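You operate a simulated robot arm through the tools that you are given. There is no shell and no other tool.

Carry out the task below with a simulated robot arm. There is one attempt and no reset: what you move stays moved.

## Task
Dry the open gel drawer's green cassette in the dryer at 120 till orange, switch off, shut the drawer.
Fine: the dryer tray starts pulled out; the cassette stays in the shut dryer to cool, the dial stays at 120.

Only the result counts: the job must be done as asked and must still hold three seconds after the hand-in. Knocking over, shifting, dropping, spilling or breaking anything else fails it.

## Robot
A 6-joint arm with a two-finger gripper, fixed in place. Base frame: the origin is at the foot of the arm, x ahead of it, y to its left, z up; the work surface is at about z = 747. Units: mm, degrees, N and s.
Its first joint turns from -166.0 to 166.0 degrees. Payload 2.45 kg.
The TCP is the grasp point between the finger pads, 20 mm short of the fingertips. In the tool frame z runs along the fingers and y along their closing line. Largest opening 140 mm; the body of the gripper starts 168 mm behind the TCP.
Orientation is that of the tool frame in the base frame, as a unit quaternion [x, y, z, w]. With the fingers straight down and closing along the base's y, the tool's x points along the base's -x, its y along +y and its z along -z.

## Interface
- The arm moves only by the tool step_arm. Its argument "motion" is text: rows parted by semicolons, each of 7 numbers parted by spaces: the shift along the tool's x, y, z in units of 30 mm (1.0 is 30 mm), then the turn, a rotation vector about the tool's x, y, z in units of 5 degrees (1.0 is 5 degrees), then the finger opening in mm, from 0 to 140. In form: dx dy dz rx ry rz grip; .... A call has 1 to 20 rows; each row shifts and turns the commanded pose from where the row before left it, along the tool's axes as they then stand. A call with a number of a shift or a turn outside -1 to 1 is refused whole. A row lasts 0.2 s, in which the tool goes at most 50 mm and 8.6 degrees; a call with a longer step from one row to the next is refused whole, and so is a gripper value outside its range. A pose out of reach is approached as far as the arm can. The call stops where the force on the tool passes 80 N (or 10 N more than at its start, if that is more) or the arm is blocked; 0.2 s more then pass. Each finger travels about 45 mm/s and halts on what it meets, pressing with about 36 N; the grip force reading is that of the motor and also rises with nothing between the fingers. The clock runs only during rows and for 0.2 s after the last one: add rows that do not move to give the fingers time. The reply holds the time, the measured pose of the TCP, the force on the tool along the base axes, the opening and the grip force, in the units named above and with some noise, with the torque about the TCP (base axes, N m) and any sound that the robot's microphone picked up.
- Cameras (640 x 400 px; columns grow to the right, rows downward): "scene" is fixed at [42.8, -645.9, 1426.7]; the picture's right is [0.52, -0.85, 0.00], its down [-0.64, -0.39, -0.66] and it looks along [0.57, 0.34, -0.75] (base axes); focal length 214 px, centre (320, 200). "wrist" rides on the gripper at [78, 11, -209] in the tool frame; the picture's right is [-0.14, 0.99, 0.00], its down [-0.92, -0.13, -0.37] and it looks along [-0.37, -0.05, 0.93] (tool axes); focal length 280 px, centre (320, 200). There is no depth. A picture from a camera that has moved, and an enlarged one, comes with that camera's place and axes in the base frame and with its lens. The place of the scene camera against the robot may be out by one fixed shift of up to 12 mm in any direction.
- snapshot(camera): a new picture of that camera. No time passes.
- zoom(camera, box): a new picture of the part [left, top, right, bottom] of that camera's present view, enlarged. No time passes.
- finish_job(): hands the job in; it is judged then, once.

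Nothing tells you positions but the pictures and the camera data. Unless the task says otherwise, let go and move clear before handing in.

The tools are called after "Call:" as name(argument=value, ...) on one line, values as JSON. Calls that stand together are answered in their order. step_arm: Moves the arm, as the interface text tells. Its arguments: {"type":"object","properties":{"motion":{"type":"string"}},"required":["motion"]} The other tools are called the same way: snapshot (camera) takes a picture; zoom (camera, box) takes an enlarged picture of a part of a camera's view; finish_job () hands the job in.

At the start:

```text
t: 0.0
ee_pos: [588.0, -326.9, 1202.9]
tool_rot: [0.0, 1.0, 0.0, -0.001]
force: [-0.1, 0.2, 0.0]
moment: [0.0, 0.03, 0.01]
finger_gap: 139.9
grasp_force: 0.0
```

scene: 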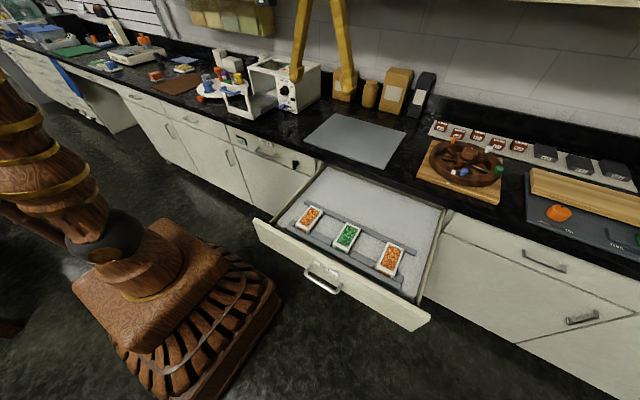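
wrist: 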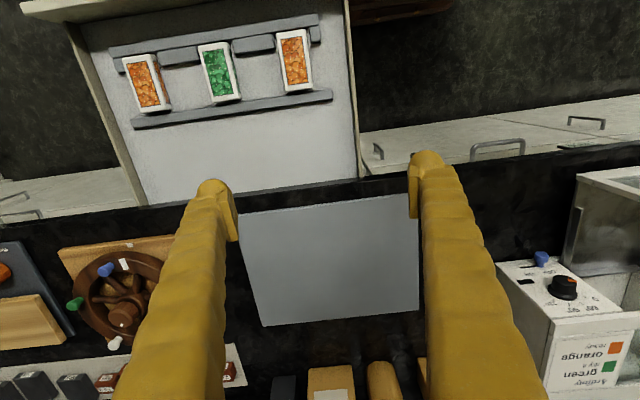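

I see an open drawer with three cassettes (orange, green, orange) and a dryer on the bench to the left with a dial and a blue switch. I'll look closer before moving.

Call:
zoom(camera="scene", box=[200, 40, 340, 130])

Call:
zoom(camera="scene", box=[240, 150, 460, 340])

Call:
zoom(camera="wrist", box=[460, 150, 640, 400])

Call:
zoom(camera="wrist", box=[60, 0, 380, 200])

```text
4.44 times, centred on (270, 85) of scene
camera zoom: at [42.8, -645.9, 1426.7], right [0.52, -0.85, 0.0], down [-0.64, -0.39, -0.66], along [0.57, 0.34, -0.75], focal length 953 px, centre (542, 711)
```

zoom: 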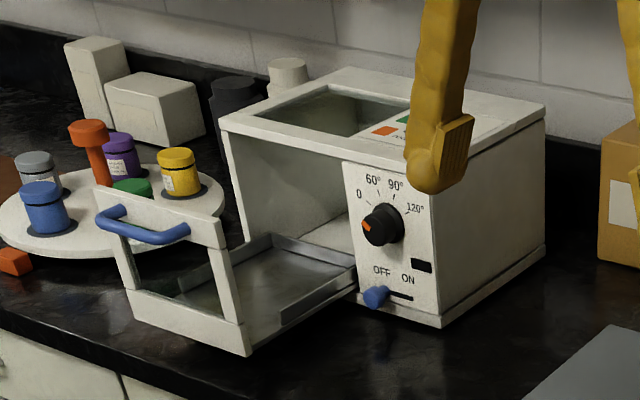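

```text
2.11 times, centred on (350, 245) of scene
camera zoom: at [42.8, -645.9, 1426.7], right [0.52, -0.85, 0.0], down [-0.64, -0.39, -0.66], along [0.57, 0.34, -0.75], focal length 452 px, centre (257, 105)
```

zoom: 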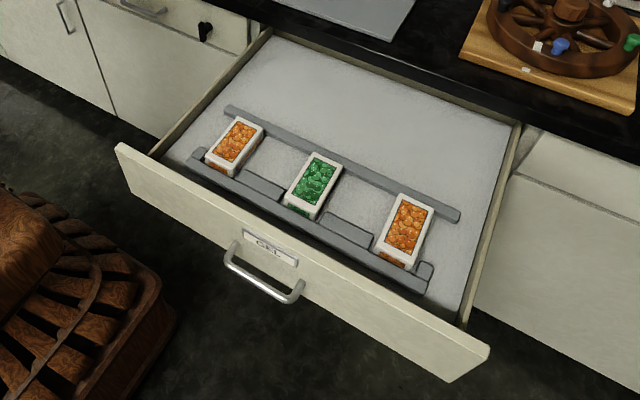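

```text
1.60 times, centred on (550, 275) of wrist
camera zoom: at [508.5, -315.8, 1410.3], right [0.14, 0.99, 0.0], down [0.92, -0.13, 0.37], along [0.37, -0.05, -0.93], focal length 449 px, centre (-48, 80)
```

zoom: 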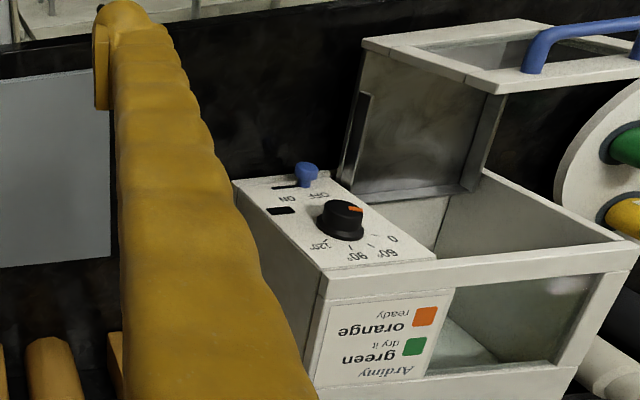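

```text
2.00 times, centred on (220, 100) of wrist
camera zoom: at [508.5, -315.8, 1410.3], right [0.14, 0.99, 0.0], down [0.92, -0.13, 0.37], along [0.37, -0.05, -0.93], focal length 561 px, centre (520, 400)
```

zoom: 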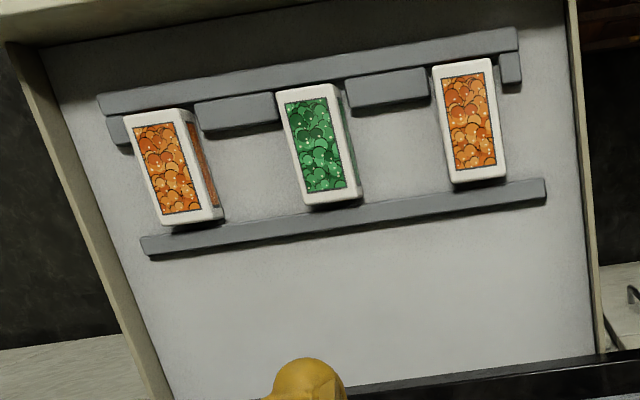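

The counter looks to be at z≈895, and the drawer with the cassettes sits lower, near x≈450, y≈-515. The dryer front is near x≈895, y≈0–100. I'll move over the drawer for a better view.

Call:
step_arm(motion="0.66 -0.9 0.6 0 0 0 140; 0.66 -0.9 0.6 0 0 0 140; 0.66 -0.9 0.6 0 0 0 140; 0.66 -0.9 0.6 0 0 0 140; 0.66 -0.9 0.6 0 0 0 140; 0.66 -0.9 0.6 0 0 0 140; 0.66 -0.9 0.6 0 0 0 140")

Call:
snapshot(camera="wrist")

Call:
snapshot(camera="scene")

```text
t: 1.6
ee_pos: [448.9, -516.7, 1076.6]
tool_rot: [-0.001, 1.0, 0.0, -0.001]
force: [0.1, -0.1, -0.5]
moment: [0.01, 0.0, 0.02]
finger_gap: 140.0
grasp_force: 0.1
```

```text
taken
camera wrist: at [369.8, -505.3, 1284.5], right [0.14, 0.99, 0.0], down [0.92, -0.13, 0.37], along [0.37, -0.05, -0.93], focal length 280 px, centre (320, 200)
```

wrist: 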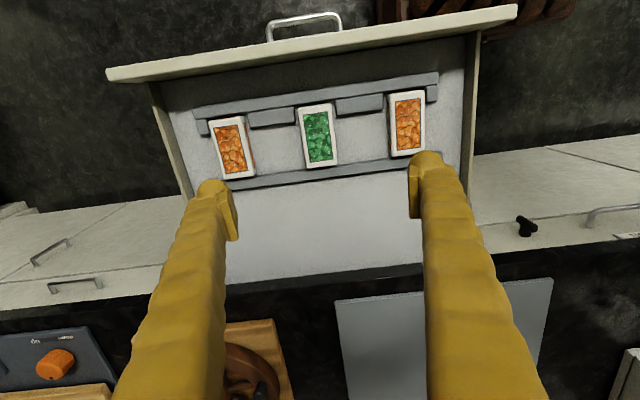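

```text
taken
```

scene: 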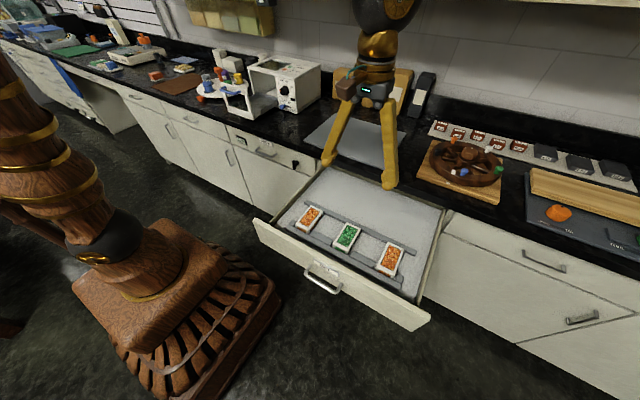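

The green cassette's top centre triangulates to about (450, -520, 763). I'll zoom to see its rails and neighbours.

Call:
zoom(camera="wrist", box=[180, 50, 460, 225])

Call:
zoom(camera="scene", box=[280, 190, 420, 290])

```text
2.29 times, centred on (320, 138) of wrist
camera zoom: at [369.8, -505.3, 1284.5], right [0.14, 0.99, 0.0], down [0.92, -0.13, 0.37], along [0.37, -0.05, -0.93], focal length 641 px, centre (320, 343)
```

zoom: 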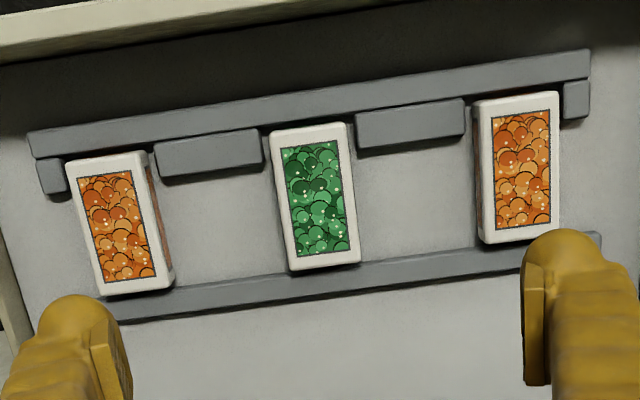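

```text
4.00 times, centred on (350, 240) of scene
camera zoom: at [42.8, -645.9, 1426.7], right [0.52, -0.85, 0.0], down [-0.64, -0.39, -0.66], along [0.57, 0.34, -0.75], focal length 858 px, centre (200, 40)
```

zoom: 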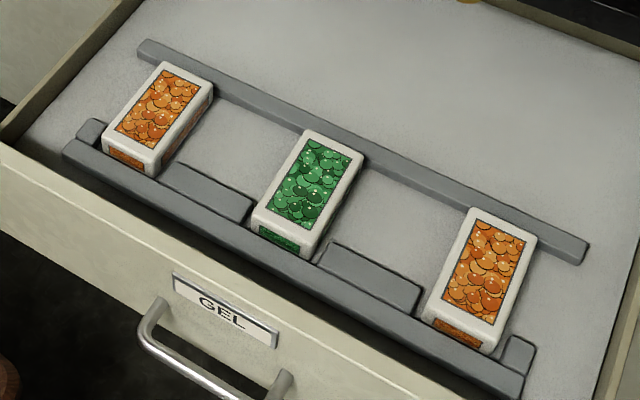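

The cassette spans about x 398–511 and y -548…-490, lined up with the base axes. I'll descend part way above it to get the height right.

Call:
step_arm(motion="-0.1 -0.03 0.9 0 0 0 140; -0.1 -0.03 0.9 0 0 0 140; -0.1 -0.03 0.9 0 0 0 140; 0 0 0.9 0 0 0 140; 0 0 0.9 0 0 0 140; 0 0 0.9 0 0 0 140; 0 0 0.9 0 0 0 140; 0 0 0.9 0 0 0 140; 0 0 0 0 0 0 140")

Call:
snapshot(camera="wrist")

Call:
zoom(camera="scene", box=[280, 170, 420, 270])

```text
t: 3.6
ee_pos: [457.2, -518.4, 860.8]
tool_rot: [0.0, 1.0, 0.0, 0.0]
force: [0.0, -0.2, -0.1]
moment: [0.02, -0.01, -0.04]
finger_gap: 139.7
grasp_force: 0.1
```

```text
taken
camera wrist: at [379.0, -507.5, 1068.5], right [0.14, 0.99, 0.0], down [0.92, -0.13, 0.37], along [0.37, -0.05, -0.93], focal length 280 px, centre (320, 200)
```

wrist: 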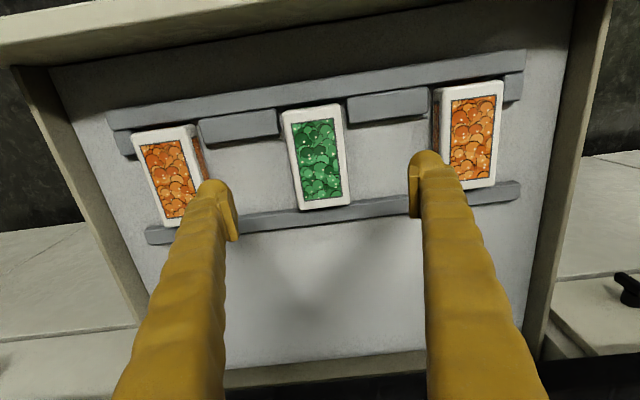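

```text
4.00 times, centred on (350, 220) of scene
camera zoom: at [42.8, -645.9, 1426.7], right [0.52, -0.85, 0.0], down [-0.64, -0.39, -0.66], along [0.57, 0.34, -0.75], focal length 858 px, centre (200, 120)
```

zoom: 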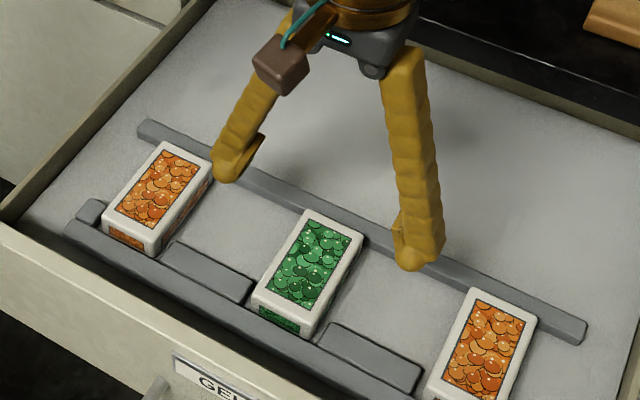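

Call:
zoom(camera="wrist", box=[230, 70, 410, 240])

```text
2.35 times, centred on (320, 155) of wrist
camera zoom: at [379.0, -507.5, 1068.5], right [0.14, 0.99, 0.0], down [0.92, -0.13, 0.37], along [0.37, -0.05, -0.93], focal length 660 px, centre (320, 306)
```

zoom: 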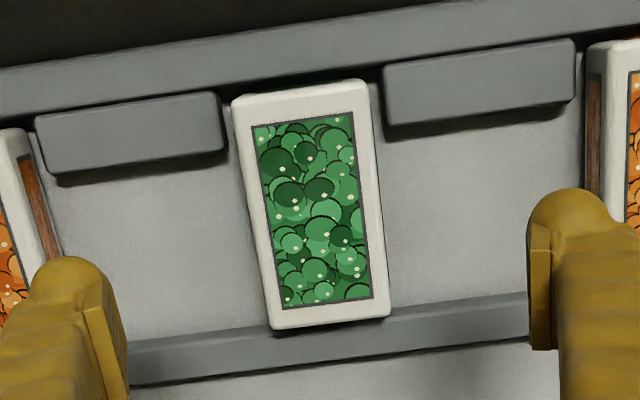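

Call:
zoom(camera="scene", box=[325, 210, 395, 260])

Call:
zoom(camera="wrist", box=[120, 110, 250, 240])

```text
8.00 times, centred on (360, 235) of scene
camera zoom: at [42.8, -645.9, 1426.7], right [0.52, -0.85, 0.0], down [-0.64, -0.39, -0.66], along [0.57, 0.34, -0.75], focal length 1716 px, centre (0, -80)
```

zoom: 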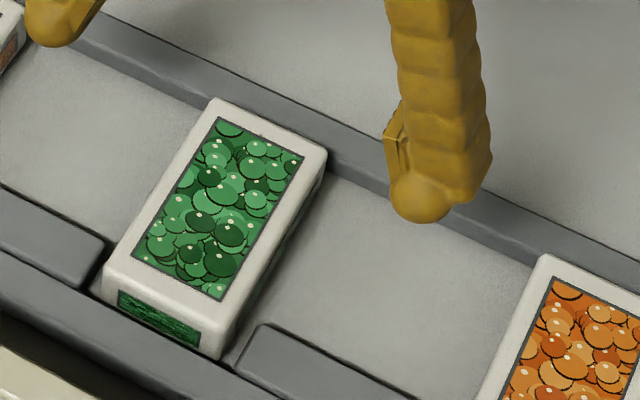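

```text
3.08 times, centred on (185, 175) of wrist
camera zoom: at [379.0, -507.5, 1068.5], right [0.14, 0.99, 0.0], down [0.92, -0.13, 0.37], along [0.37, -0.05, -0.93], focal length 863 px, centre (735, 277)
```

zoom: 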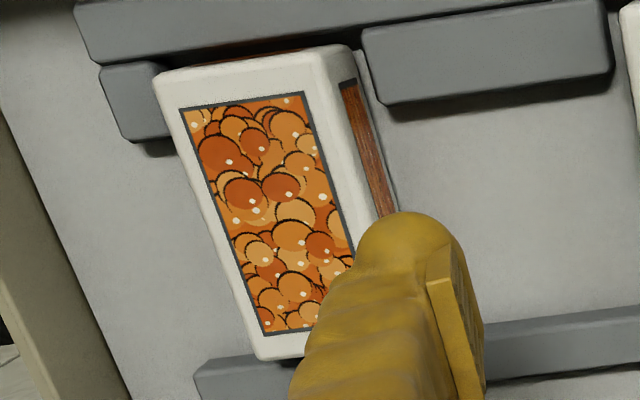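

Call:
step_arm(motion="0.02 -0.01 0.7 0 0 0 120; 0.02 -0.01 0.7 0 0 0 110; 0.02 0 0.7 0 0 0 100; 0 0 0.7 0 0 0 100; 0 0 0 0 0 0 100")

Call:
zoom(camera="scene", box=[305, 195, 395, 260])

Call:
snapshot(camera="wrist")

```text
t: 4.8
ee_pos: [456.6, -519.7, 776.7]
tool_rot: [0.0, 1.0, -0.001, 0.001]
force: [0.0, 0.4, 1.3]
moment: [-0.01, -0.04, 0.01]
finger_gap: 99.9
grasp_force: 0.1
```

```text
6.15 times, centred on (350, 228) of scene
camera zoom: at [42.8, -645.9, 1426.7], right [0.52, -0.85, 0.0], down [-0.64, -0.39, -0.66], along [0.57, 0.34, -0.75], focal length 1320 px, centre (135, 31)
```

zoom: 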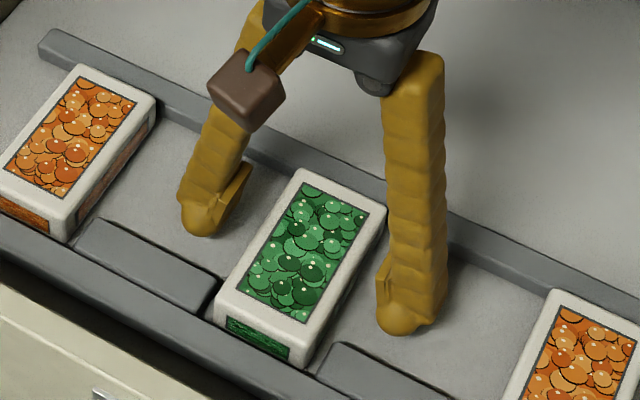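

```text
taken
camera wrist: at [377.6, -508.5, 984.7], right [0.14, 0.99, 0.0], down [0.92, -0.13, 0.37], along [0.37, -0.05, -0.93], focal length 280 px, centre (320, 200)
```

wrist: 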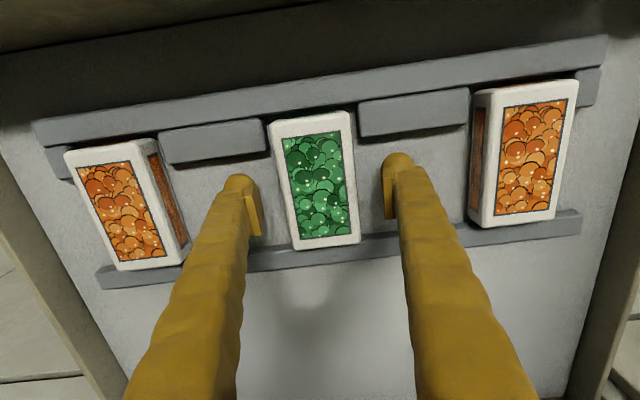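

Call:
step_arm(motion="0.03 0 0.3 0 0 0 100; 0.02 0.02 0.3 0 0 0 100; 0 0 0 0 0 0 80; 0 0 0 0 0 0 70; 0 0 0 0 0 0 60; 0 0 0 0 0 0 50; 0 0 0 0 0 0 45; 0 0 0 0 0 0 45")

Call:
zoom(camera="scene", box=[305, 195, 395, 260])

Call:
snapshot(camera="wrist")

```text
t: 5.5
ee_pos: [455.5, -520.0, 762.6]
tool_rot: [0.001, 1.0, -0.001, 0.0]
force: [-2.7, 14.6, 35.4]
moment: [1.35, 0.15, 0.06]
finger_gap: 98.2
grasp_force: 16.4
stopped in row 3: the force on the tool passed its limit at 92 N (the readings are from after the stop); the commanded pose is now the measured one
```

```text
6.15 times, centred on (350, 228) of scene
camera zoom: at [42.8, -645.9, 1426.7], right [0.52, -0.85, 0.0], down [-0.64, -0.39, -0.66], along [0.57, 0.34, -0.75], focal length 1320 px, centre (135, 31)
```

zoom: 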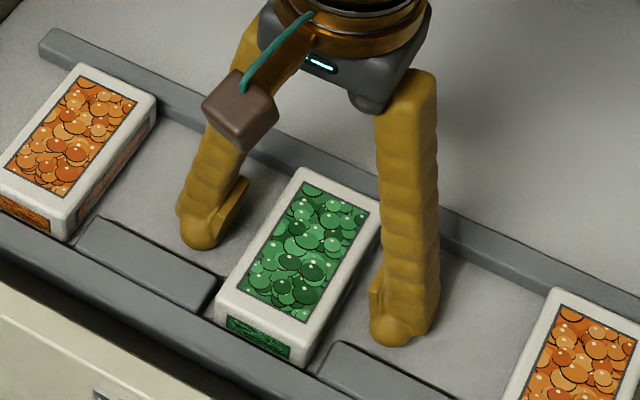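

```text
taken
camera wrist: at [376.3, -507.2, 971.5], right [0.14, 0.99, 0.0], down [0.92, -0.13, 0.37], along [0.37, -0.05, -0.93], focal length 280 px, centre (320, 200)
```

wrist: 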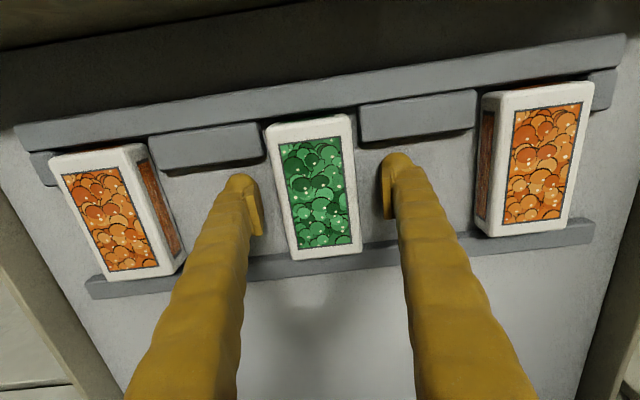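

The fingertips met the drawer floor at about z=743, so the floor is higher than I had it. I'll raise a few mm and then close on the cassette.

Call:
step_arm(motion="0 0 -0.25 0 0 0 98; 0 0 0 0 0 0 98")

```text
t: 6.1
ee_pos: [455.3, -519.9, 770.0]
tool_rot: [0.0, 1.0, -0.002, 0.001]
force: [0.1, 0.8, -0.8]
moment: [-0.02, 0.02, 0.01]
finger_gap: 98.1
grasp_force: 0.0
```

Call:
step_arm(motion="0 0 0 0 0 0 85; 0 0 0 0 0 0 75; 0 0 0 0 0 0 65; 0 0 0 0 0 0 55; 0 0 0 0 0 0 45; 0 0 0 0 0 0 45")

Call:
snapshot(camera="wrist")

Call:
zoom(camera="scene", box=[305, 195, 395, 260])

```text
t: 7.5
ee_pos: [454.9, -519.3, 769.8]
tool_rot: [0.0, 1.0, 0.0, 0.001]
force: [-0.1, 1.0, 1.6]
moment: [-0.02, 0.02, -0.09]
finger_gap: 58.9
grasp_force: 35.3
```

```text
taken
camera wrist: at [375.9, -507.8, 977.9], right [0.14, 0.99, 0.0], down [0.92, -0.13, 0.37], along [0.37, -0.05, -0.93], focal length 280 px, centre (320, 200)
```

wrist: 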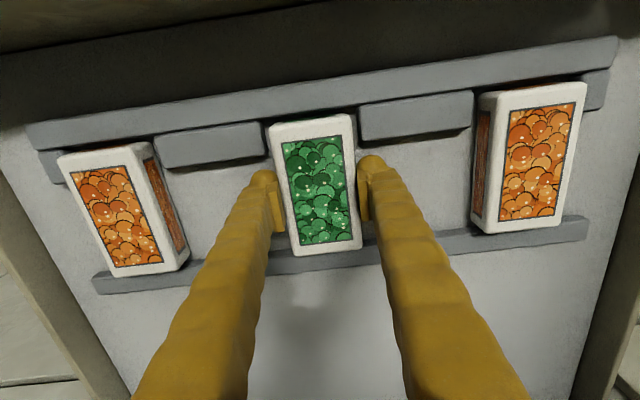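

```text
6.15 times, centred on (350, 228) of scene
camera zoom: at [42.8, -645.9, 1426.7], right [0.52, -0.85, 0.0], down [-0.64, -0.39, -0.66], along [0.57, 0.34, -0.75], focal length 1320 px, centre (135, 31)
```

zoom: 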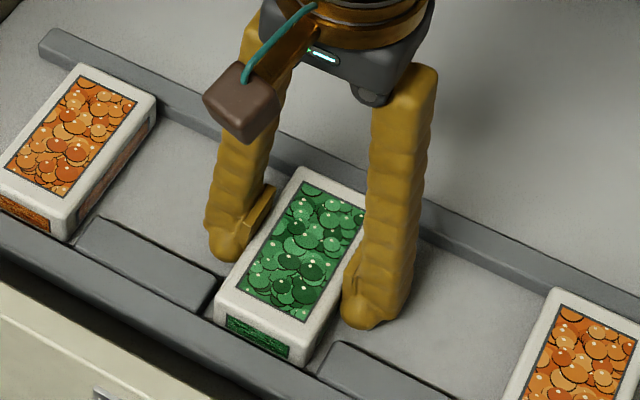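

The cassette is gripped (gap 58.9 mm). I'll lift it straight up.

Call:
step_arm(motion="0 0 -0.4 0 0 0 45; 0 0 -0.8 0 0 0 45; 0 0 -1 0 0 0 45; 0 0 -1 0 0 0 45; 0 0 -1 0 0 0 45; 0 0 -1 0 0 0 45; 0 0 -1 0 0 0 45; 0 0 -1 0 0 0 45; 0 0 -1 0 0 0 45; 0 0 -1 0 0 0 45; 0 0 -1 0 0 0 45; 0 0 -1 0 0 0 45; 0 0 0 0 0 0 45")

Call:
snapshot(camera="wrist")

Call:
snapshot(camera="scene")

```text
t: 10.3
ee_pos: [455.8, -519.4, 1106.2]
tool_rot: [0.0, 1.0, -0.001, 0.001]
force: [-1.0, -0.8, -1.0]
moment: [0.01, -0.02, 0.02]
finger_gap: 58.8
grasp_force: 35.7
```

```text
taken
camera wrist: at [376.1, -507.4, 1314.5], right [0.14, 0.99, 0.0], down [0.92, -0.13, 0.37], along [0.37, -0.05, -0.93], focal length 280 px, centre (320, 200)
```

wrist: 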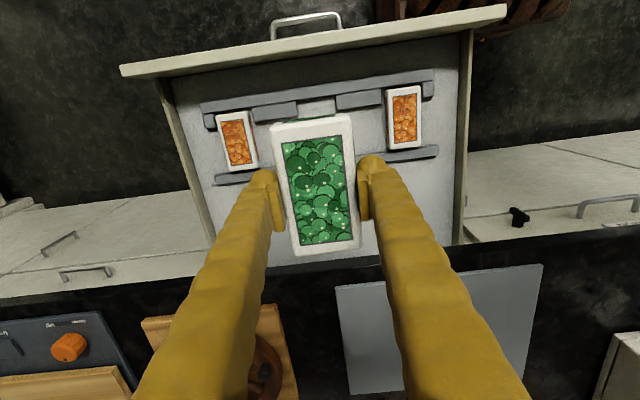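

```text
taken
```

scene: 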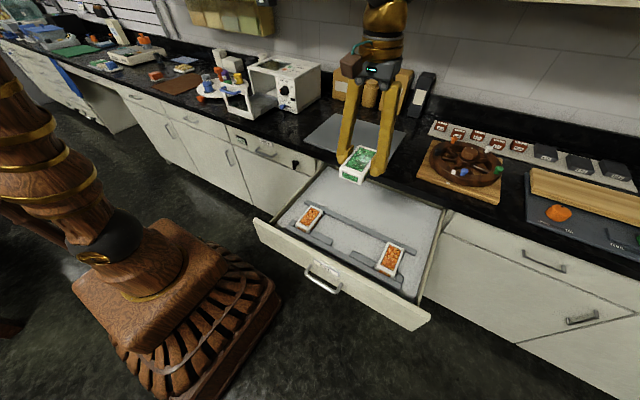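

Call:
step_arm(motion="-0.1 0.5 0 0 0 0 45; -0.2 0.9 0 0 0 0 45; -0.3 1 0 0 0 0 45; -0.3 1 0 0 0 0 45; -0.3 1 0 0 0 0 45; -0.3 1 0 0 0 0 45; -0.3 1 0 0 0 0 45; -0.3 1 0 0 0 0 45; -0.3 1 0 0 0 0 45; -0.3 1 0 0 0 0 45; -0.3 1 0 0 0 0 45; -0.3 1 0 0 0 0 45; -0.3 1 0 0 0 0 45; -0.3 1 0 0 0 0 45; -0.3 1 0 0 0 0 45; -0.3 1 0 0 0 0 45; -0.3 1 0 0 0 0 45; -0.3 1 0 0 0 0 45; -0.2 0.7 0 0 0 0 45; 0 0 0 0 0 0 45")

Call:
snapshot(camera="wrist")

Call:
snapshot(camera="scene")

```text
t: 14.5
ee_pos: [613.7, 24.4, 1106.1]
tool_rot: [0.0, 1.0, -0.001, 0.001]
force: [0.0, -0.1, -0.8]
moment: [-0.05, -0.05, 0.02]
finger_gap: 59.6
grasp_force: 36.2
```

```text
taken
camera wrist: at [534.6, 36.8, 1313.3], right [0.14, 0.99, 0.0], down [0.92, -0.13, 0.37], along [0.37, -0.05, -0.93], focal length 280 px, centre (320, 200)
```

wrist: 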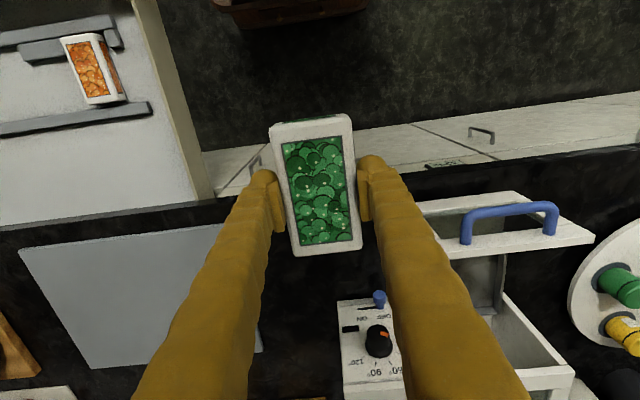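

```text
taken
```

scene: 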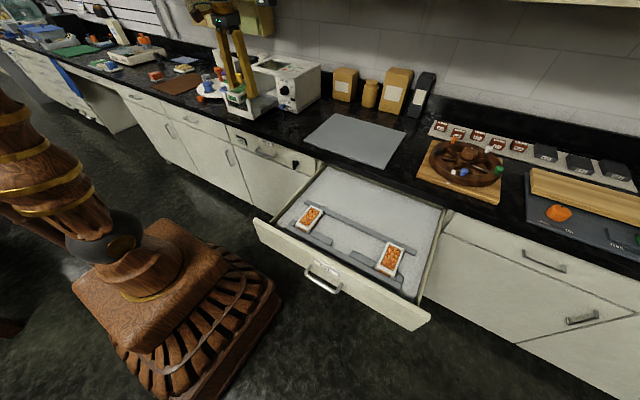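

The dryer is now in view. I'll zoom on it, then take another view from the side for triangulation.

Call:
zoom(camera="wrist", box=[320, 170, 640, 400])

Call:
step_arm(motion="0.3 1 0 0 0 0 45; 0.3 1 0 0 0 0 45; 0.3 1 0 0 0 0 45; 0.3 1 0 0 0 0 45; 0.3 1 0 0 0 0 45; 0 0 0 0 0 0 45")

Call:
snapshot(camera="wrist")

```text
1.74 times, centred on (480, 285) of wrist
camera zoom: at [534.6, 36.8, 1313.3], right [0.14, 0.99, 0.0], down [0.92, -0.13, 0.37], along [0.37, -0.05, -0.93], focal length 488 px, centre (42, 52)
```

zoom: 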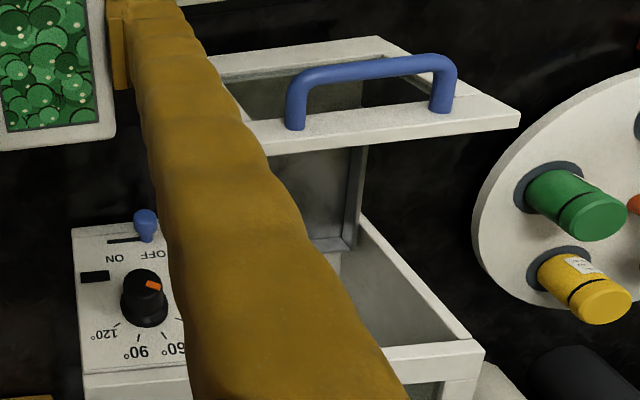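

```text
t: 15.9
ee_pos: [570.0, 174.1, 1106.1]
tool_rot: [0.001, 1.0, -0.001, 0.0]
force: [0.2, -0.1, -2.0]
moment: [0.02, 0.0, -0.03]
finger_gap: 59.2
grasp_force: 35.6
```

```text
taken
camera wrist: at [490.0, 185.8, 1313.5], right [0.14, 0.99, 0.0], down [0.92, -0.13, 0.37], along [0.37, -0.05, -0.93], focal length 280 px, centre (320, 200)
```

wrist: 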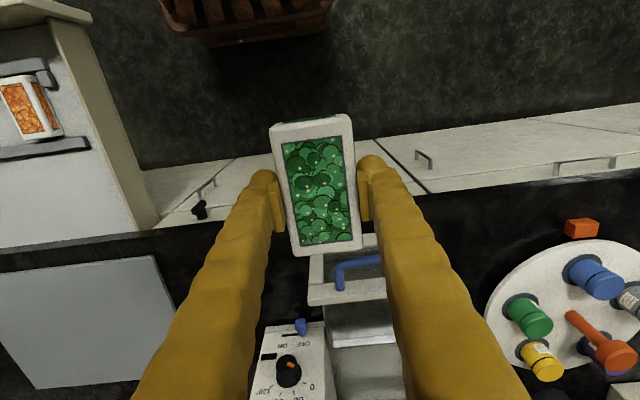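

From two views I place the switch near (895, 93, 915), the dial near (908, 76, 995), and the dryer front at x≈925 with its top at z≈1055. The tray door's handle is near x≈719, y≈178 and beyond. I'll move to a clearer vantage for the tray.

Call:
step_arm(motion="-0.4 -1 -0.15 0 0 0 45; -0.45 -1 -0.15 0 0 0 45; -0.45 -1 -0.15 0 0 0 45; -0.45 -1 -0.15 0 0 0 45; -0.45 -1 -0.15 0 0 0 45; -0.45 -1 -0.15 0 0 0 45; -0.45 -1 -0.15 0 0 0 45; -0.45 -1 -0.15 0 0 0 45; -0.45 -1 -0.15 0 0 0 45; 0 0 0 0 0 0 45")

Call:
snapshot(camera="wrist")

Call:
zoom(camera="scene", box=[190, 40, 340, 130])

```text
t: 18.1
ee_pos: [689.8, -96.6, 1146.0]
tool_rot: [-0.001, 1.0, -0.001, 0.001]
force: [-0.2, -0.4, -1.1]
moment: [-0.02, 0.01, -0.02]
finger_gap: 59.0
grasp_force: 36.1
```

```text
taken
camera wrist: at [610.0, -84.4, 1354.9], right [0.14, 0.99, 0.0], down [0.92, -0.13, 0.37], along [0.37, -0.05, -0.93], focal length 280 px, centre (320, 200)
```

wrist: 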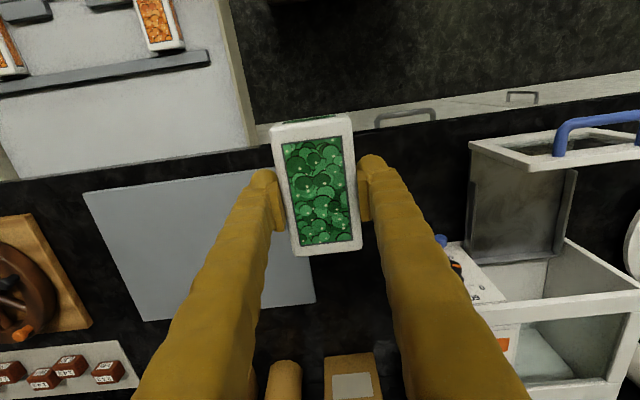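

```text
4.27 times, centred on (265, 85) of scene
camera zoom: at [42.8, -645.9, 1426.7], right [0.52, -0.85, 0.0], down [-0.64, -0.39, -0.66], along [0.57, 0.34, -0.75], focal length 915 px, centre (555, 691)
```

zoom: 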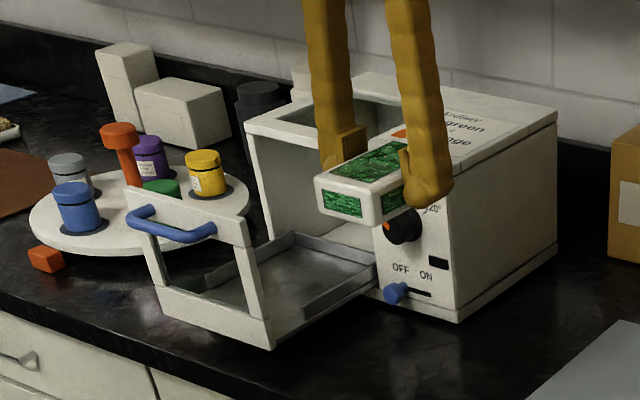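

Call:
zoom(camera="wrist", box=[420, 90, 640, 400])

Call:
zoom(camera="scene", box=[210, 75, 300, 130])

```text
1.29 times, centred on (530, 245) of wrist
camera zoom: at [610.0, -84.4, 1354.9], right [0.14, 0.99, 0.0], down [0.92, -0.13, 0.37], along [0.37, -0.05, -0.93], focal length 362 px, centre (49, 142)
```

zoom: 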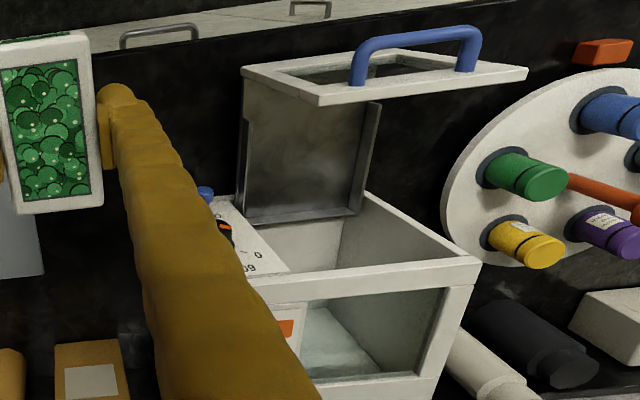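

```text
7.11 times, centred on (255, 102) of scene
camera zoom: at [42.8, -645.9, 1426.7], right [0.52, -0.85, 0.0], down [-0.64, -0.39, -0.66], along [0.57, 0.34, -0.75], focal length 1525 px, centre (782, 893)
```

zoom: 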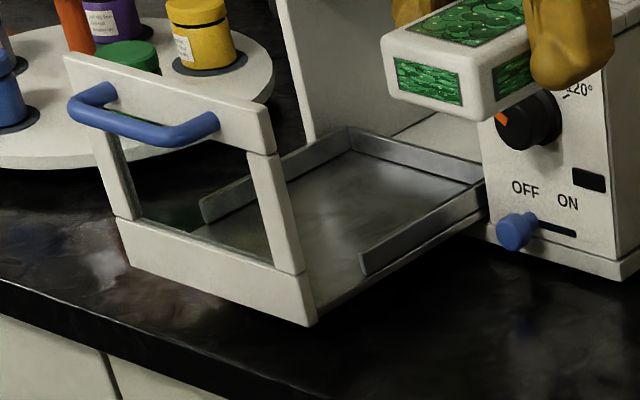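

The tray spans roughly x 735–940 and y 150–285, with its floor near z≈915. The door's outer face is at x≈722 and its top at z≈1050. I'll carry the cassette above the tray centre at about (842, 219), keeping it high.

Call:
step_arm(motion="-0.25 0.5 0 0 0 0 45; -0.45 0.95 0 0 0 0 45; -0.45 0.95 0 0 0 0 45; -0.45 0.95 0 0 0 0 45; -0.45 0.95 0 0 0 0 45; -0.45 0.95 0 0 0 0 45; -0.45 0.95 0 0 0 0 45; -0.45 0.95 0 0 0 0 45; -0.45 0.95 0 0 0 0 45; -0.45 0.95 0 0 0 0 45; -0.45 0.95 0 0 0 0 45; -0.3 0.55 0 0 0 0 45; 0 0 0 0 0 0 45")

Call:
snapshot(camera="wrist")

Call:
zoom(camera="scene", box=[190, 40, 340, 130])

```text
t: 20.9
ee_pos: [840.9, 221.2, 1146.6]
tool_rot: [0.0, 1.0, 0.0, 0.001]
force: [0.4, 0.5, -0.6]
moment: [0.04, 0.0, -0.01]
finger_gap: 59.3
grasp_force: 36.1
```

```text
taken
camera wrist: at [761.6, 232.5, 1354.1], right [0.14, 0.99, 0.0], down [0.92, -0.13, 0.37], along [0.37, -0.05, -0.93], focal length 280 px, centre (320, 200)
```

wrist: 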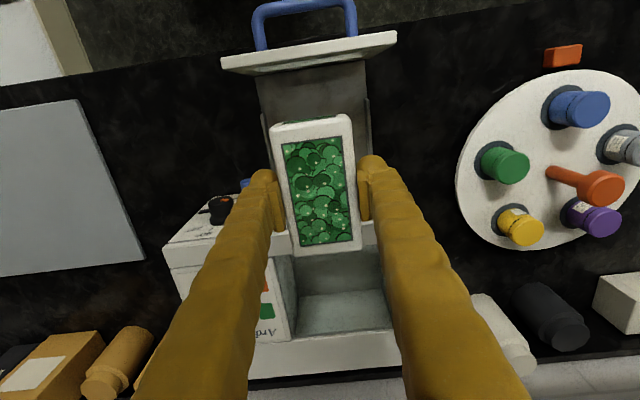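

```text
4.27 times, centred on (265, 85) of scene
camera zoom: at [42.8, -645.9, 1426.7], right [0.52, -0.85, 0.0], down [-0.64, -0.39, -0.66], along [0.57, 0.34, -0.75], focal length 915 px, centre (555, 691)
```

zoom: 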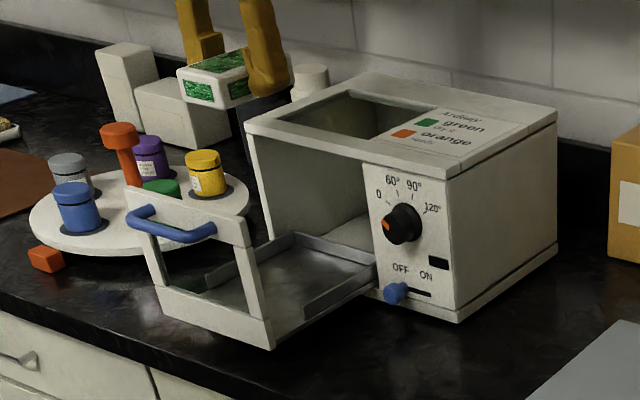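

Call:
zoom(camera="wrist", box=[200, 0, 420, 280])

Call:
zoom(camera="scene", box=[270, 70, 310, 115])

```text
1.43 times, centred on (310, 140) of wrist
camera zoom: at [761.6, 232.5, 1354.1], right [0.14, 0.99, 0.0], down [0.92, -0.13, 0.37], along [0.37, -0.05, -0.93], focal length 401 px, centre (334, 286)
```

zoom: 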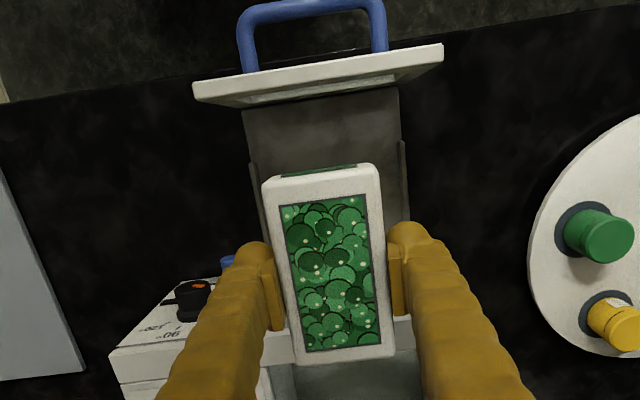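

```text
8.89 times, centred on (290, 92) of scene
camera zoom: at [42.8, -645.9, 1426.7], right [0.52, -0.85, 0.0], down [-0.64, -0.39, -0.66], along [0.57, 0.34, -0.75], focal length 1906 px, centre (587, 1156)
```

zoom: 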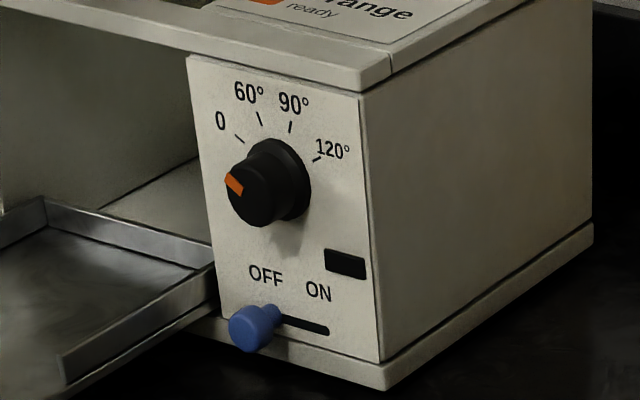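

The cassette is centred over the tray; its walls are at y≈144 and 297, so the centre is y≈221. I'll lower it in stages.

Call:
step_arm(motion="0 0 0.6 0 0 0 45; 0 0 0.9 0 0 0 45; 0 0 0.9 0 0 0 45; 0 0 0.9 0 0 0 45; 0 0 0.9 0 0 0 45; 0 0 0.9 0 0 0 45; 0 0 0.6 0 0 0 45; 0 0 0 0 0 0 45")

Call:
zoom(camera="scene", box=[215, 60, 305, 125])

Call:
snapshot(camera="wrist")

```text
t: 22.7
ee_pos: [840.2, 221.1, 974.0]
tool_rot: [0.001, 1.0, -0.001, 0.001]
force: [0.4, -0.9, -1.9]
moment: [0.0, 0.03, -0.04]
finger_gap: 59.1
grasp_force: 35.7
```

```text
6.15 times, centred on (260, 92) of scene
camera zoom: at [42.8, -645.9, 1426.7], right [0.52, -0.85, 0.0], down [-0.64, -0.39, -0.66], along [0.57, 0.34, -0.75], focal length 1320 px, centre (689, 862)
```

zoom: 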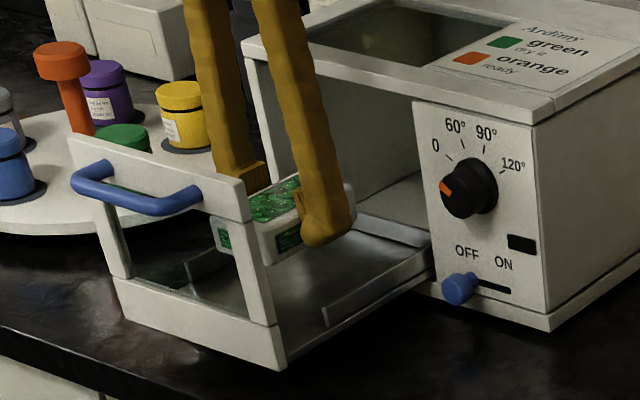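

```text
taken
camera wrist: at [761.3, 232.2, 1182.4], right [0.14, 0.99, 0.0], down [0.92, -0.13, 0.37], along [0.37, -0.05, -0.93], focal length 280 px, centre (320, 200)
```

wrist: 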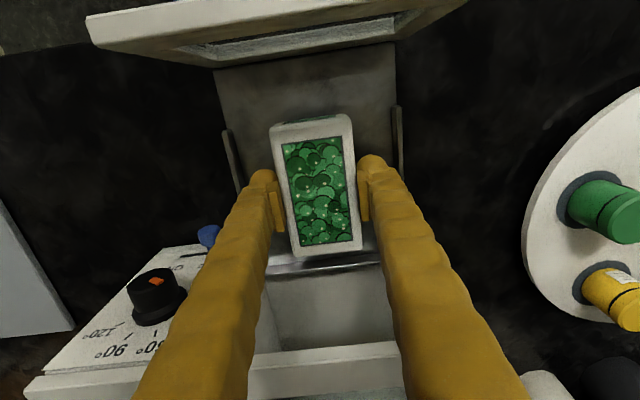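

Call:
step_arm(motion="0 0 0.3 0 0 0 45; 0 0 0.3 0 0 0 45; 0 0 0.2 0 0 0 45; 0 0 0 0 0 0 45")

Call:
zoom(camera="scene", box=[215, 60, 305, 125])

```text
t: 23.7
ee_pos: [841.3, 219.9, 950.3]
tool_rot: [0.0, 1.0, -0.001, 0.002]
force: [-0.2, 0.4, -2.2]
moment: [0.03, -0.03, 0.0]
finger_gap: 59.2
grasp_force: 36.0
```

```text
6.15 times, centred on (260, 92) of scene
camera zoom: at [42.8, -645.9, 1426.7], right [0.52, -0.85, 0.0], down [-0.64, -0.39, -0.66], along [0.57, 0.34, -0.75], focal length 1320 px, centre (689, 862)
```

zoom: 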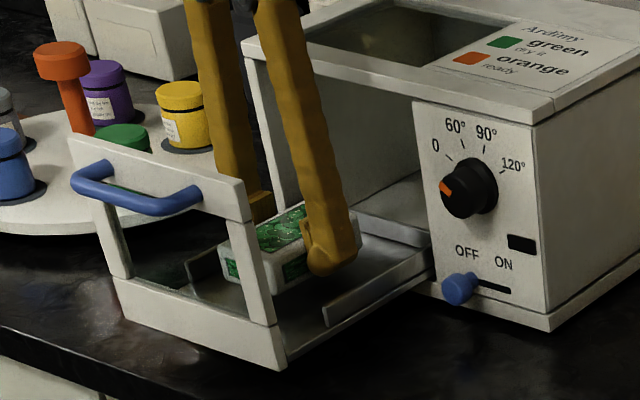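

Call:
step_arm(motion="0 0 0.1 0 0 0 45; 0 0 0.1 0 0 0 45; 0 0 0 0 0 0 45")

Call:
step_arm(motion="0 0 0.1 0 0 0 45; 0 0 0 0 0 0 45")

```text
t: 24.5
ee_pos: [840.3, 221.1, 944.0]
tool_rot: [0.0, 1.0, -0.001, 0.001]
force: [-0.3, 0.7, -1.4]
moment: [-0.01, 0.01, 0.0]
finger_gap: 59.1
grasp_force: 35.7
```

```text
t: 25.1
ee_pos: [841.5, 220.6, 941.7]
tool_rot: [0.0, 1.0, -0.001, 0.002]
force: [1.2, -0.7, -1.3]
moment: [-0.01, -0.02, -0.03]
finger_gap: 58.9
grasp_force: 36.0
```

Call:
step_arm(motion="0 0 0.1 0 0 0 45; 0 0 0 0 0 0 45")

Call:
step_arm(motion="0 0 0.1 0 0 0 45; 0 0 0 0 0 0 45")

Call:
zoom(camera="scene", box=[215, 60, 305, 125])

```text
t: 25.7
ee_pos: [840.5, 219.7, 938.7]
tool_rot: [0.001, 1.0, 0.0, 0.001]
force: [0.3, 0.3, -2.1]
moment: [0.02, 0.03, -0.03]
finger_gap: 58.5
grasp_force: 36.2
```

```text
t: 26.3
ee_pos: [840.8, 220.5, 936.7]
tool_rot: [0.0, 1.0, -0.001, 0.002]
force: [-1.8, 0.0, 19.7]
moment: [-0.47, 0.54, -0.09]
finger_gap: 58.9
grasp_force: 36.1
```

```text
6.15 times, centred on (260, 92) of scene
camera zoom: at [42.8, -645.9, 1426.7], right [0.52, -0.85, 0.0], down [-0.64, -0.39, -0.66], along [0.57, 0.34, -0.75], focal length 1320 px, centre (689, 862)
```

zoom: 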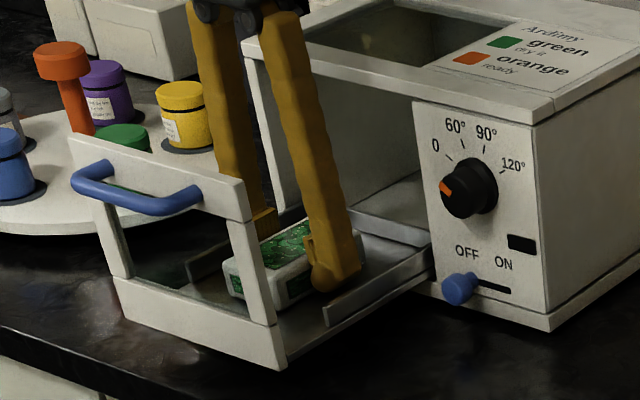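

Contact with the tray floor (Fz≈20 N). I'll open the fingers a little, staying clear of the tray walls, and rise straight up.

Call:
step_arm(motion="0 0 0 0 0 0 62; 0 0 0 0 0 0 70; 0 0 0 0 0 0 78; 0 0 0 0 0 0 78")

Call:
snapshot(camera="wrist")

```text
t: 27.3
ee_pos: [841.6, 220.1, 936.2]
tool_rot: [0.0, 1.0, -0.001, 0.0]
force: [-0.3, 0.7, -0.4]
moment: [0.01, 0.01, -0.02]
finger_gap: 77.9
grasp_force: 0.1
```

```text
taken
camera wrist: at [761.4, 232.2, 1143.8], right [0.14, 0.99, 0.0], down [0.92, -0.13, 0.37], along [0.37, -0.05, -0.93], focal length 280 px, centre (320, 200)
```

wrist: 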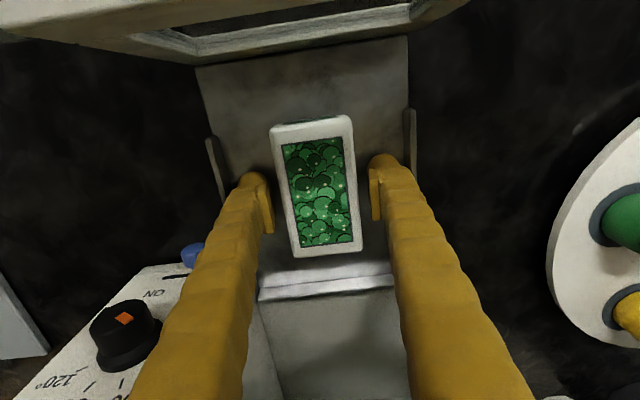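

Call:
step_arm(motion="0 0 -0.3 0 0 0 78; 0 0 -0.6 0 0 0 78; 0 0 -1 0 0 0 78; 0 0 -1 0 0 0 78; 0 0 -1 0 0 0 78; 0 0 -1 0 0 0 78; 0 0 -1 0 0 0 78; 0 0 -1 0 0 0 78; 0 0 0 0 0 0 78")

Call:
snapshot(camera="wrist")

Call:
zoom(camera="scene", box=[215, 60, 305, 125])

```text
t: 29.3
ee_pos: [840.6, 221.7, 1142.7]
tool_rot: [0.0, 1.0, -0.001, 0.001]
force: [-0.5, -0.5, -0.2]
moment: [0.05, 0.0, 0.0]
finger_gap: 78.0
grasp_force: 0.1
```

```text
taken
camera wrist: at [760.6, 232.7, 1350.7], right [0.14, 0.99, 0.0], down [0.92, -0.13, 0.37], along [0.37, -0.05, -0.93], focal length 280 px, centre (320, 200)
```

wrist: 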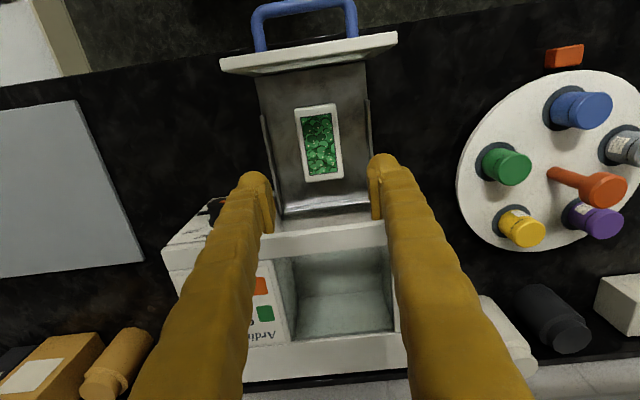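

```text
6.15 times, centred on (260, 92) of scene
camera zoom: at [42.8, -645.9, 1426.7], right [0.52, -0.85, 0.0], down [-0.64, -0.39, -0.66], along [0.57, 0.34, -0.75], focal length 1320 px, centre (689, 862)
```

zoom: 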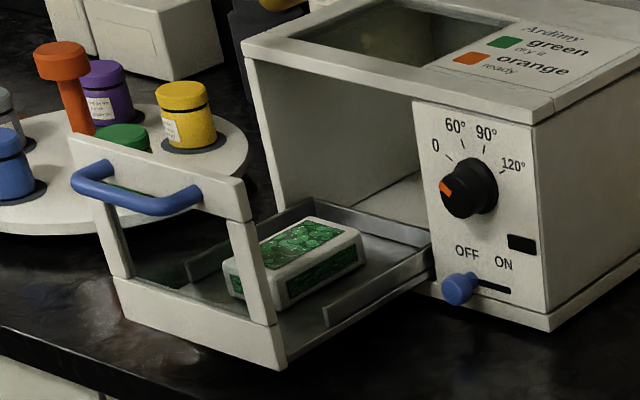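

The cassette sits well in the tray. Next I'll move in front of the door with closed fingers to push it shut by the handle.

Call:
step_arm(motion="0.6 0 0 0 0 0 60; 1 0 0 0 0 0 40; 1 0 0 0 0 0 20; 1 0 0 0 0 0 0; 1 0 0 0 0 0 0; 1 0 0 0 0 0 0; 1 0 0 0 0 0 0; 0.8 0 0 0 0 0 0; 0 0 0 0 0 0 0; 0 0 0 0 0 0 0")

Call:
snapshot(camera="wrist")

```text
t: 31.5
ee_pos: [618.8, 221.0, 1141.9]
tool_rot: [0.0, 1.0, 0.0, 0.001]
force: [-1.0, -0.5, 0.4]
moment: [-0.02, 0.03, 0.02]
finger_gap: 0.0
grasp_force: 30.0
```

```text
taken
camera wrist: at [538.7, 232.7, 1350.2], right [0.14, 0.99, 0.0], down [0.92, -0.13, 0.37], along [0.37, -0.05, -0.93], focal length 280 px, centre (320, 200)
```

wrist: 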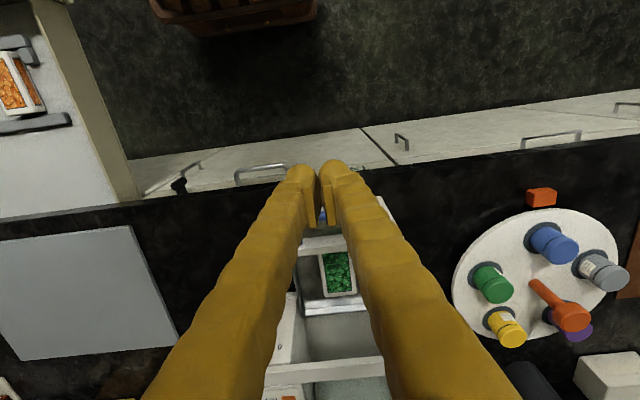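

Call:
step_arm(motion="0 0 0.8 0 0 0 0; 0 0 1 0 0 0 0; 0 0 1 0 0 0 0; 0 0 1 0 0 0 0; 0 0 0 0 0 0 0")

Call:
zoom(camera="scene", box=[190, 40, 310, 130])

Call:
snapshot(camera="wrist")

```text
t: 32.7
ee_pos: [619.2, 223.5, 1028.3]
tool_rot: [0.001, 1.0, -0.001, 0.001]
force: [0.0, -0.5, 0.3]
moment: [-0.03, 0.01, 0.0]
finger_gap: 0.1
grasp_force: 29.4
```

```text
4.44 times, centred on (250, 85) of scene
camera zoom: at [42.8, -645.9, 1426.7], right [0.52, -0.85, 0.0], down [-0.64, -0.39, -0.66], along [0.57, 0.34, -0.75], focal length 953 px, centre (631, 711)
```

zoom: 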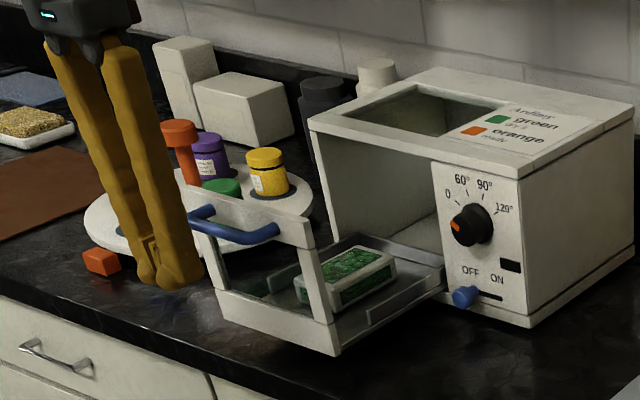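

```text
taken
camera wrist: at [539.6, 232.7, 1236.0], right [0.14, 0.99, 0.0], down [0.92, -0.13, 0.37], along [0.37, -0.05, -0.93], focal length 280 px, centre (320, 200)
```

wrist: 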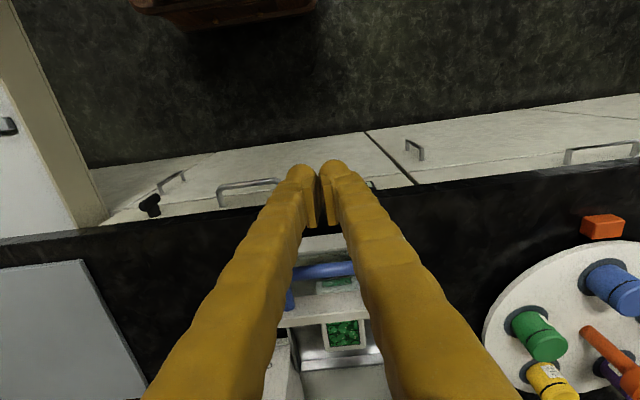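

Call:
step_arm(motion="-0.4 -0.02 0 0 0 0 0; -0.4 -0.02 0 0 0 0 0; -0.4 -0.02 0 0 0 0 0; -0.4 -0.02 0 0 0 0 0; -0.3 0 0 0 0 0 0; -0.3 0 0 0 0 0 0; -0.3 0 0 0 0 0 0; -0.3 0 0 0 0 0 0; -0.3 0 0 0 0 0 0; -0.3 0 0 0 0 0 0")

Call:
zoom(camera="scene", box=[190, 40, 310, 130])

```text
t: 34.9
ee_pos: [720.4, 218.8, 1027.7]
tool_rot: [0.0, 1.0, -0.002, 0.001]
force: [-1.3, 0.7, 0.0]
moment: [-0.01, -0.01, 0.04]
finger_gap: 0.1
grasp_force: 29.0
```

```text
4.44 times, centred on (250, 85) of scene
camera zoom: at [42.8, -645.9, 1426.7], right [0.52, -0.85, 0.0], down [-0.64, -0.39, -0.66], along [0.57, 0.34, -0.75], focal length 953 px, centre (631, 711)
```

zoom: 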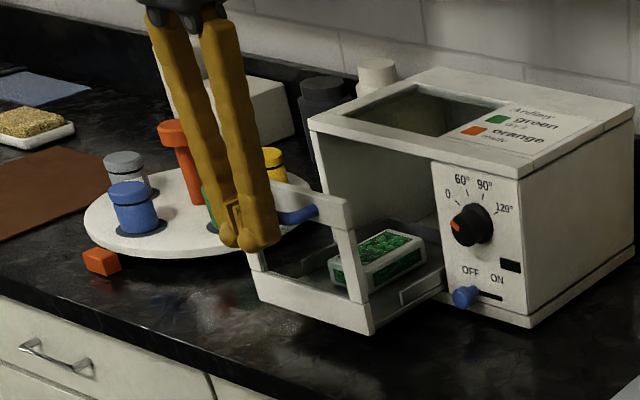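

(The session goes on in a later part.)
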